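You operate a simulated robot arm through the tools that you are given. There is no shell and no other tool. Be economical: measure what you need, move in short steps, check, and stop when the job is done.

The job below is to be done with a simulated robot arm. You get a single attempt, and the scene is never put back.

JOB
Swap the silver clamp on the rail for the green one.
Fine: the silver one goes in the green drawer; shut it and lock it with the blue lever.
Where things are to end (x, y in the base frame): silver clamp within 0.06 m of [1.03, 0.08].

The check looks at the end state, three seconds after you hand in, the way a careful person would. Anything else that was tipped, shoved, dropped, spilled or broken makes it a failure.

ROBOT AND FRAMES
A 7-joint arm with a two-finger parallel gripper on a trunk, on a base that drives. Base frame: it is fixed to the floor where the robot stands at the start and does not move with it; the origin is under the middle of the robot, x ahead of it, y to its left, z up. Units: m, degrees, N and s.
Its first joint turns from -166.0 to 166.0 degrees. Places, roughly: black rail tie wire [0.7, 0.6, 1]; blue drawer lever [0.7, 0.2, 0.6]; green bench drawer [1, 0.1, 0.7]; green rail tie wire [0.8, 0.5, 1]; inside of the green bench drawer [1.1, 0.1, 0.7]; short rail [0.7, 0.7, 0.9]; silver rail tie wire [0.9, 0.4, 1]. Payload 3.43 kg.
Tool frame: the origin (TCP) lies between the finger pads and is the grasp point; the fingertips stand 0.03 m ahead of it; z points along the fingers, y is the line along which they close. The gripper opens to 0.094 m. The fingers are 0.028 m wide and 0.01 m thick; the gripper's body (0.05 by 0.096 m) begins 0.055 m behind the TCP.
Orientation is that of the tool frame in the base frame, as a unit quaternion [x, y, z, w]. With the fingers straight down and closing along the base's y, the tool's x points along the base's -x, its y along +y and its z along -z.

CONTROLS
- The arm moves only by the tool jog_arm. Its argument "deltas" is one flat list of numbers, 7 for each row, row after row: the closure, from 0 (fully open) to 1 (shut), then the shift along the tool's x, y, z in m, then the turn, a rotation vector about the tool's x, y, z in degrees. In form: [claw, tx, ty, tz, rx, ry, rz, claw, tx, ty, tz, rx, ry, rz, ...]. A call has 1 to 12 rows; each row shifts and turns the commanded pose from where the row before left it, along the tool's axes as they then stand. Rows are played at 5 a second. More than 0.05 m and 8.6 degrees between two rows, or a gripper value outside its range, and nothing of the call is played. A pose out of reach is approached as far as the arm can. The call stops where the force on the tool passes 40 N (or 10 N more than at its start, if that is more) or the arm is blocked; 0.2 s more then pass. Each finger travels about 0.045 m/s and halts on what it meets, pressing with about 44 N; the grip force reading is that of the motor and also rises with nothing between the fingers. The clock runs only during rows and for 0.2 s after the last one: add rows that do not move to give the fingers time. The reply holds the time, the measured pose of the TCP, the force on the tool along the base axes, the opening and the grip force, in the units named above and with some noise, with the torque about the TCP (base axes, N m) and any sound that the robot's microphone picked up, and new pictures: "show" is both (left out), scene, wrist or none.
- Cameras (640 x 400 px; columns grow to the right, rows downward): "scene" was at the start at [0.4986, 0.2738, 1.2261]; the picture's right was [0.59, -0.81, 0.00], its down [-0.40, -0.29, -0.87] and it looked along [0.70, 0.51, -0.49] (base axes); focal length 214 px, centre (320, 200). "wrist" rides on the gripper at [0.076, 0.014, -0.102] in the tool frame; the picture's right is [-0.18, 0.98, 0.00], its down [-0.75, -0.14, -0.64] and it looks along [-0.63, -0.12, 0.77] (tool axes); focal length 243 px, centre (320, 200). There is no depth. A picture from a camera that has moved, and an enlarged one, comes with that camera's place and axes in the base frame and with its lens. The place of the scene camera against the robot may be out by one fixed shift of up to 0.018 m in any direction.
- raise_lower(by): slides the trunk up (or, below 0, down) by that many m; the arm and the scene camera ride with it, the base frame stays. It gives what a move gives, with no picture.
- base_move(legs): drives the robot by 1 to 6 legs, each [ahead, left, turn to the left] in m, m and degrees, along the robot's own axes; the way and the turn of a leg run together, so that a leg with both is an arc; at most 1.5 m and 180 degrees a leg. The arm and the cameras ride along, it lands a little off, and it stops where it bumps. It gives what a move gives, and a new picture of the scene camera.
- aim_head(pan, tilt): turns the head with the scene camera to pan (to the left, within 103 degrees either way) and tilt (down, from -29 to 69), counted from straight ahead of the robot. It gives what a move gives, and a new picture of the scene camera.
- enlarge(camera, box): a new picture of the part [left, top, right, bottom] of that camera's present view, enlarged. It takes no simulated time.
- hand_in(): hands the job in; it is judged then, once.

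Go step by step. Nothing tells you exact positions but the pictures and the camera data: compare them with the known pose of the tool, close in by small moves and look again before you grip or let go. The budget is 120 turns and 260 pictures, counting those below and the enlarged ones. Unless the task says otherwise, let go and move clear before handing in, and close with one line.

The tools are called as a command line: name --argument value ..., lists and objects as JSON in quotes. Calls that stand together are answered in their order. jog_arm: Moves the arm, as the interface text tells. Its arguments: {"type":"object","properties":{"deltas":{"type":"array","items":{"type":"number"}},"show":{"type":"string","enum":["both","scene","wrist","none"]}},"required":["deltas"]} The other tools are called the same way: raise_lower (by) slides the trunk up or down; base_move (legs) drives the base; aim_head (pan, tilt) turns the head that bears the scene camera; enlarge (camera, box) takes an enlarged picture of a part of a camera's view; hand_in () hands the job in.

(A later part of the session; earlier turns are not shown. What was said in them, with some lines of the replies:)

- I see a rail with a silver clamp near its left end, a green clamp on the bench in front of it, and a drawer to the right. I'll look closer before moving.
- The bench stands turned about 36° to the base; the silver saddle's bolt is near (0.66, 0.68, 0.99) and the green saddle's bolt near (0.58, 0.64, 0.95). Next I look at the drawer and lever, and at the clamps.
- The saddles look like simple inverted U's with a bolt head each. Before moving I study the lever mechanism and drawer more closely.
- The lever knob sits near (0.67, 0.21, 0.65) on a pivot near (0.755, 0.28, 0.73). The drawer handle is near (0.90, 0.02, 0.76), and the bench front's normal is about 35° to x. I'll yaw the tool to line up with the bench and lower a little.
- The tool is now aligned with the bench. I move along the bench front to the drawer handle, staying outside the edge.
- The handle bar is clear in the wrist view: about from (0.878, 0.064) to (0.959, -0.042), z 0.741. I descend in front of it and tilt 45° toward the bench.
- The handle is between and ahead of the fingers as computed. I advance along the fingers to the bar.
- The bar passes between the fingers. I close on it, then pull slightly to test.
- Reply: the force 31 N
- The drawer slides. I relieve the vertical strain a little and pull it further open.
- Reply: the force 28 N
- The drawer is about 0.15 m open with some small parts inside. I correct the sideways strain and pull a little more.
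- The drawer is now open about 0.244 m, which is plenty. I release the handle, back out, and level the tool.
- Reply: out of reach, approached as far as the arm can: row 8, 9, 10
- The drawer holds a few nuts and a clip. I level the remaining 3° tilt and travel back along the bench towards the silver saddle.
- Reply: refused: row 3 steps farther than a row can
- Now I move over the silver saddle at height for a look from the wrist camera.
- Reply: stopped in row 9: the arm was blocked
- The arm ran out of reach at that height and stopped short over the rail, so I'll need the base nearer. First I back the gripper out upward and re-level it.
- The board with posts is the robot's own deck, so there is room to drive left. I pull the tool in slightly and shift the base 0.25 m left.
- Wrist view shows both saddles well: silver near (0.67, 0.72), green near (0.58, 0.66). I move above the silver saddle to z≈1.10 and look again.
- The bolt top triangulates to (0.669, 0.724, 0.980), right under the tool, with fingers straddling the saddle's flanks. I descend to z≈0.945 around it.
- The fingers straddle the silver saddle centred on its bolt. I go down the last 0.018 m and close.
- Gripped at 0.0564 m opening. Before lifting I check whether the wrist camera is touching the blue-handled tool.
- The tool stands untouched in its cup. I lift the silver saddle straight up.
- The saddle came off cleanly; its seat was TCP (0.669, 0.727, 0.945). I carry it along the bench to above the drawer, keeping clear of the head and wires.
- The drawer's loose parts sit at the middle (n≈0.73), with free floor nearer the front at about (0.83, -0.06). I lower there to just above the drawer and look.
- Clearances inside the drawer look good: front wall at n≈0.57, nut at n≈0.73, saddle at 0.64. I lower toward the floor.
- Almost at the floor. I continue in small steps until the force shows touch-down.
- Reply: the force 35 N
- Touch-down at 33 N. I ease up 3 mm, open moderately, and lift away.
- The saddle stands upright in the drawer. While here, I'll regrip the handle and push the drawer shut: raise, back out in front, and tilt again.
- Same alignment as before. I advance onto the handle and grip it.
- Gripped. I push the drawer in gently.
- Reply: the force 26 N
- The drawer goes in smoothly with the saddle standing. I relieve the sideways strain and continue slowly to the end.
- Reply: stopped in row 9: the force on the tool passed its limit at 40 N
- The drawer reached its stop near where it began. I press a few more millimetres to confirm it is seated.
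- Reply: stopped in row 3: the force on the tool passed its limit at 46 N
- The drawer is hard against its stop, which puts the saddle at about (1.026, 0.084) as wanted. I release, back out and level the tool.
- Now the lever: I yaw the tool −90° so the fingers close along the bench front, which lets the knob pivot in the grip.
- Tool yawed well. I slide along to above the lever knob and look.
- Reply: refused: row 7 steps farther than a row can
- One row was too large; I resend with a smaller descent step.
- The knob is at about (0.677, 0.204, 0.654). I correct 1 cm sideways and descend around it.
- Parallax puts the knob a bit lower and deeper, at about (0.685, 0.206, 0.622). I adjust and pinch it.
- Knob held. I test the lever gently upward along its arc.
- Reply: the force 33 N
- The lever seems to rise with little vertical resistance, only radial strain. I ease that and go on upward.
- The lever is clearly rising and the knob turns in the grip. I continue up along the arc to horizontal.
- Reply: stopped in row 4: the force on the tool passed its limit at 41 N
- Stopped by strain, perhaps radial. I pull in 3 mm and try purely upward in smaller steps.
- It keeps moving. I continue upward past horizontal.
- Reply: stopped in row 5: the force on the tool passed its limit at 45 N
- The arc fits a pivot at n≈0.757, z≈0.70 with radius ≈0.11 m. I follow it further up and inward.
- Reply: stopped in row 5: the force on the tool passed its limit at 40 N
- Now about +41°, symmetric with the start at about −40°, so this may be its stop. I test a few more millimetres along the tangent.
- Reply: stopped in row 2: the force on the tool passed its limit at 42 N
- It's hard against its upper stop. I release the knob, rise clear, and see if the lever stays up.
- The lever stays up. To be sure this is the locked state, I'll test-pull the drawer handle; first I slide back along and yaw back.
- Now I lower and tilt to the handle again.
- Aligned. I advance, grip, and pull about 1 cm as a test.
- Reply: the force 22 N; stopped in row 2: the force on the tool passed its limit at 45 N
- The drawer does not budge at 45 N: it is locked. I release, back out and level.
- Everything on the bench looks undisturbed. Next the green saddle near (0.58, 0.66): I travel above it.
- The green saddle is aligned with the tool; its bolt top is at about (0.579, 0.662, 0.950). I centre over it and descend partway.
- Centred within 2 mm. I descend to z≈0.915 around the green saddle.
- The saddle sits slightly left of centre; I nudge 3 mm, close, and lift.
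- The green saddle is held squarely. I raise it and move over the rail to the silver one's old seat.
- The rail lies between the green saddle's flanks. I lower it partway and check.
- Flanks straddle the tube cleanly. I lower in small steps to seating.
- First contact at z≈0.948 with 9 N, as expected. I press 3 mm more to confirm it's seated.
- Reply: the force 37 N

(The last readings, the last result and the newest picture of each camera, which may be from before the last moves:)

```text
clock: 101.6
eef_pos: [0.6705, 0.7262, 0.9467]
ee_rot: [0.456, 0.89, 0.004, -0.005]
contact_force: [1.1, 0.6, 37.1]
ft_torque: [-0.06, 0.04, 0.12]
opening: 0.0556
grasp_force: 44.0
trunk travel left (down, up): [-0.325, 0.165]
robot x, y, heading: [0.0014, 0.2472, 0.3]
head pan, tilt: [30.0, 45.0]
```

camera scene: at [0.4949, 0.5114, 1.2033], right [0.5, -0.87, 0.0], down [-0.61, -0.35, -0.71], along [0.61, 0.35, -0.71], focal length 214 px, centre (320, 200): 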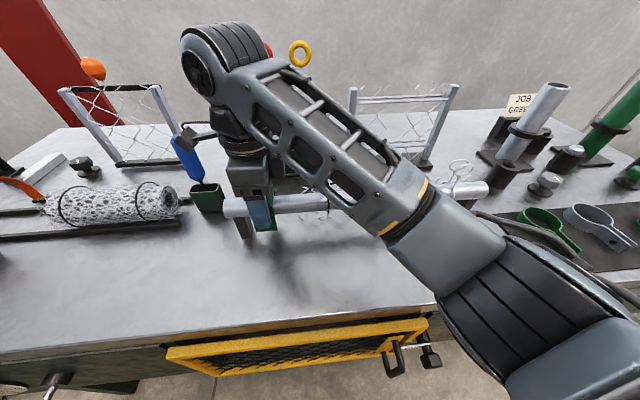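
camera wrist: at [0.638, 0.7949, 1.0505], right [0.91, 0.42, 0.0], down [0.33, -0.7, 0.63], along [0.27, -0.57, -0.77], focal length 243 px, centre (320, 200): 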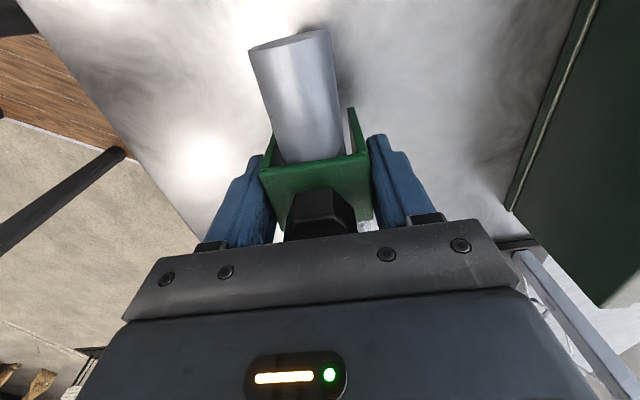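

Seated (37 N). I ease off, open fully, and lift straight up.

jog_arm --deltas '[1, 0, 0, -0.0035, 0, 0, 0, 0.5, 0, 0, 0, 0, 0, 0, 0, 0, 0, 0, 0, 0, 0, 0, 0, 0, 0, 0, 0, 0, 0, 0, 0, 0, 0, 0, 0, 0, 0, 0, -0.02, 0, 0, 0, 0, 0, 0, -0.04, 0, 0, 0, 0, 0, 0, -0.045, 0, 0, 0, 0, 0, 0, -0.045, 0, 0, 0]'

enlarge --camera "scene" --box '[180, 120, 340, 240]'

enlarge --camera "wrist" --box '[160, 0, 480, 200]'

```text
clock: 103.6
eef_pos: [0.6739, 0.7253, 1.0977]
ee_rot: [0.457, 0.889, 0.001, -0.005]
contact_force: [-0.2, 0.1, -0.8]
ft_torque: [-0.02, 0.01, 0.0]
opening: 0.094
grasp_force: 0.0
trunk travel left (down, up): [-0.325, 0.165]
robot x, y, heading: [-0.0006, 0.2512, 0.2]
head pan, tilt: [30.0, 45.0]
camera scene: at [0.4953, 0.5117, 1.2026], right [0.5, -0.87, 0.0], down [-0.61, -0.35, -0.71], along [0.61, 0.35, -0.71], focal length 214 px, centre (320, 200)
camera wrist: at [0.6406, 0.7942, 1.2002], right [0.91, 0.42, 0.0], down [0.33, -0.7, 0.63], along [0.27, -0.58, -0.77], focal length 243 px, centre (320, 200)
```

scene: 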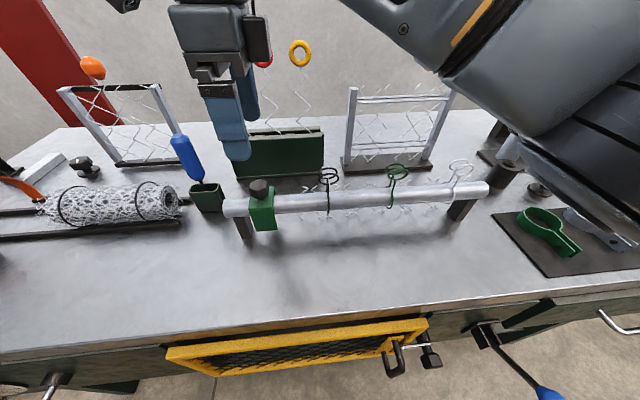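
wrist: 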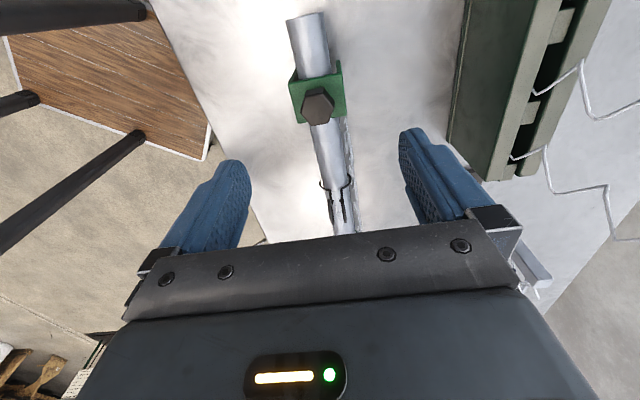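

```text
3.33 times, centred on (260, 180) of scene
camera zoom: at [0.4953, 0.5117, 1.2026], right [0.5, -0.87, 0.0], down [-0.61, -0.35, -0.71], along [0.61, 0.35, -0.71], focal length 715 px, centre (520, 267)
```

zoom: 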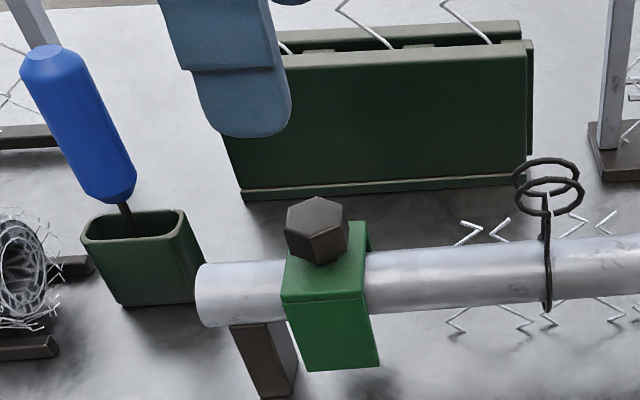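

```text
2.00 times, centred on (320, 100) of wrist
camera zoom: at [0.6406, 0.7942, 1.2002], right [0.91, 0.42, 0.0], down [0.33, -0.7, 0.63], along [0.27, -0.58, -0.77], focal length 485 px, centre (320, 400)
```

zoom: 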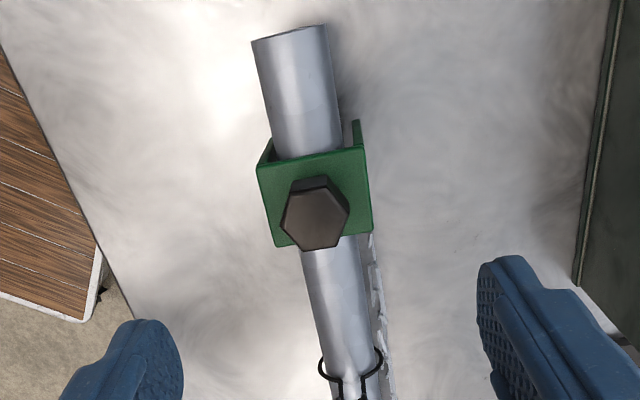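

The green saddle sits square on the rail where the silver one was, and its neighbours are untouched. One last look at the drawer and lever.

aim_head --pan -15 --tilt 45

enlarge --camera "scene" --box '[260, 120, 480, 320]'

```text
clock: 104.7
eef_pos: [0.673, 0.7248, 1.0976]
ee_rot: [0.456, 0.89, 0.002, -0.005]
contact_force: [-0.6, -0.3, -0.3]
ft_torque: [-0.02, 0.02, -0.02]
opening: 0.0941
grasp_force: 0.1
trunk travel left (down, up): [-0.325, 0.165]
robot x, y, heading: [0.0, 0.251, -0.0]
head pan, tilt: [-15.0, 45.0]
camera scene: at [0.5033, 0.45, 1.2029], right [-0.26, -0.97, 0.0], down [-0.68, 0.18, -0.71], along [0.68, -0.18, -0.71], focal length 214 px, centre (320, 200)
```

scene: 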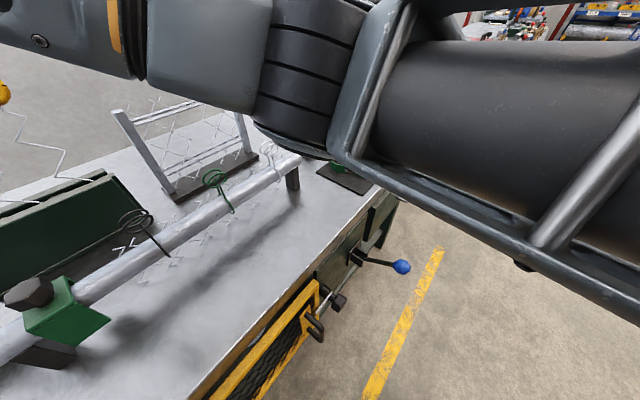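

```text
2.00 times, centred on (370, 220) of scene
camera zoom: at [0.5033, 0.45, 1.2029], right [-0.26, -0.97, 0.0], down [-0.68, 0.18, -0.71], along [0.68, -0.18, -0.71], focal length 429 px, centre (220, 160)
```

zoom: 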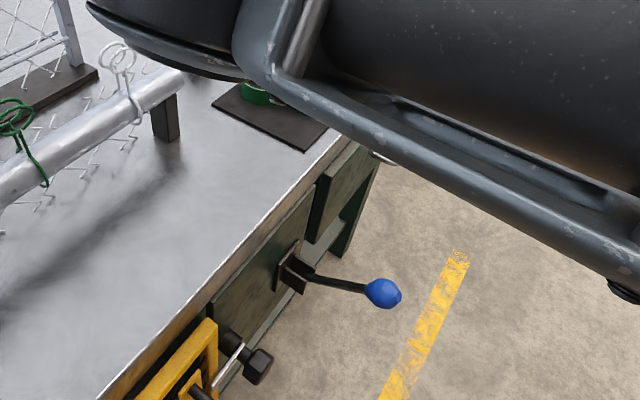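

The drawer is shut, the lever is still up in its locked position, the green clamp is on the rail, and the gripper is clear. I hand in.

hand_in

```text
The job is handed in.
```

The swap is done and handed in. The green clamp is on the rail in the silver one's old place. The silver clamp is in the green drawer at about (1.03, 0.08). The drawer is shut, and with the blue lever up it held against a 45 N test pull.
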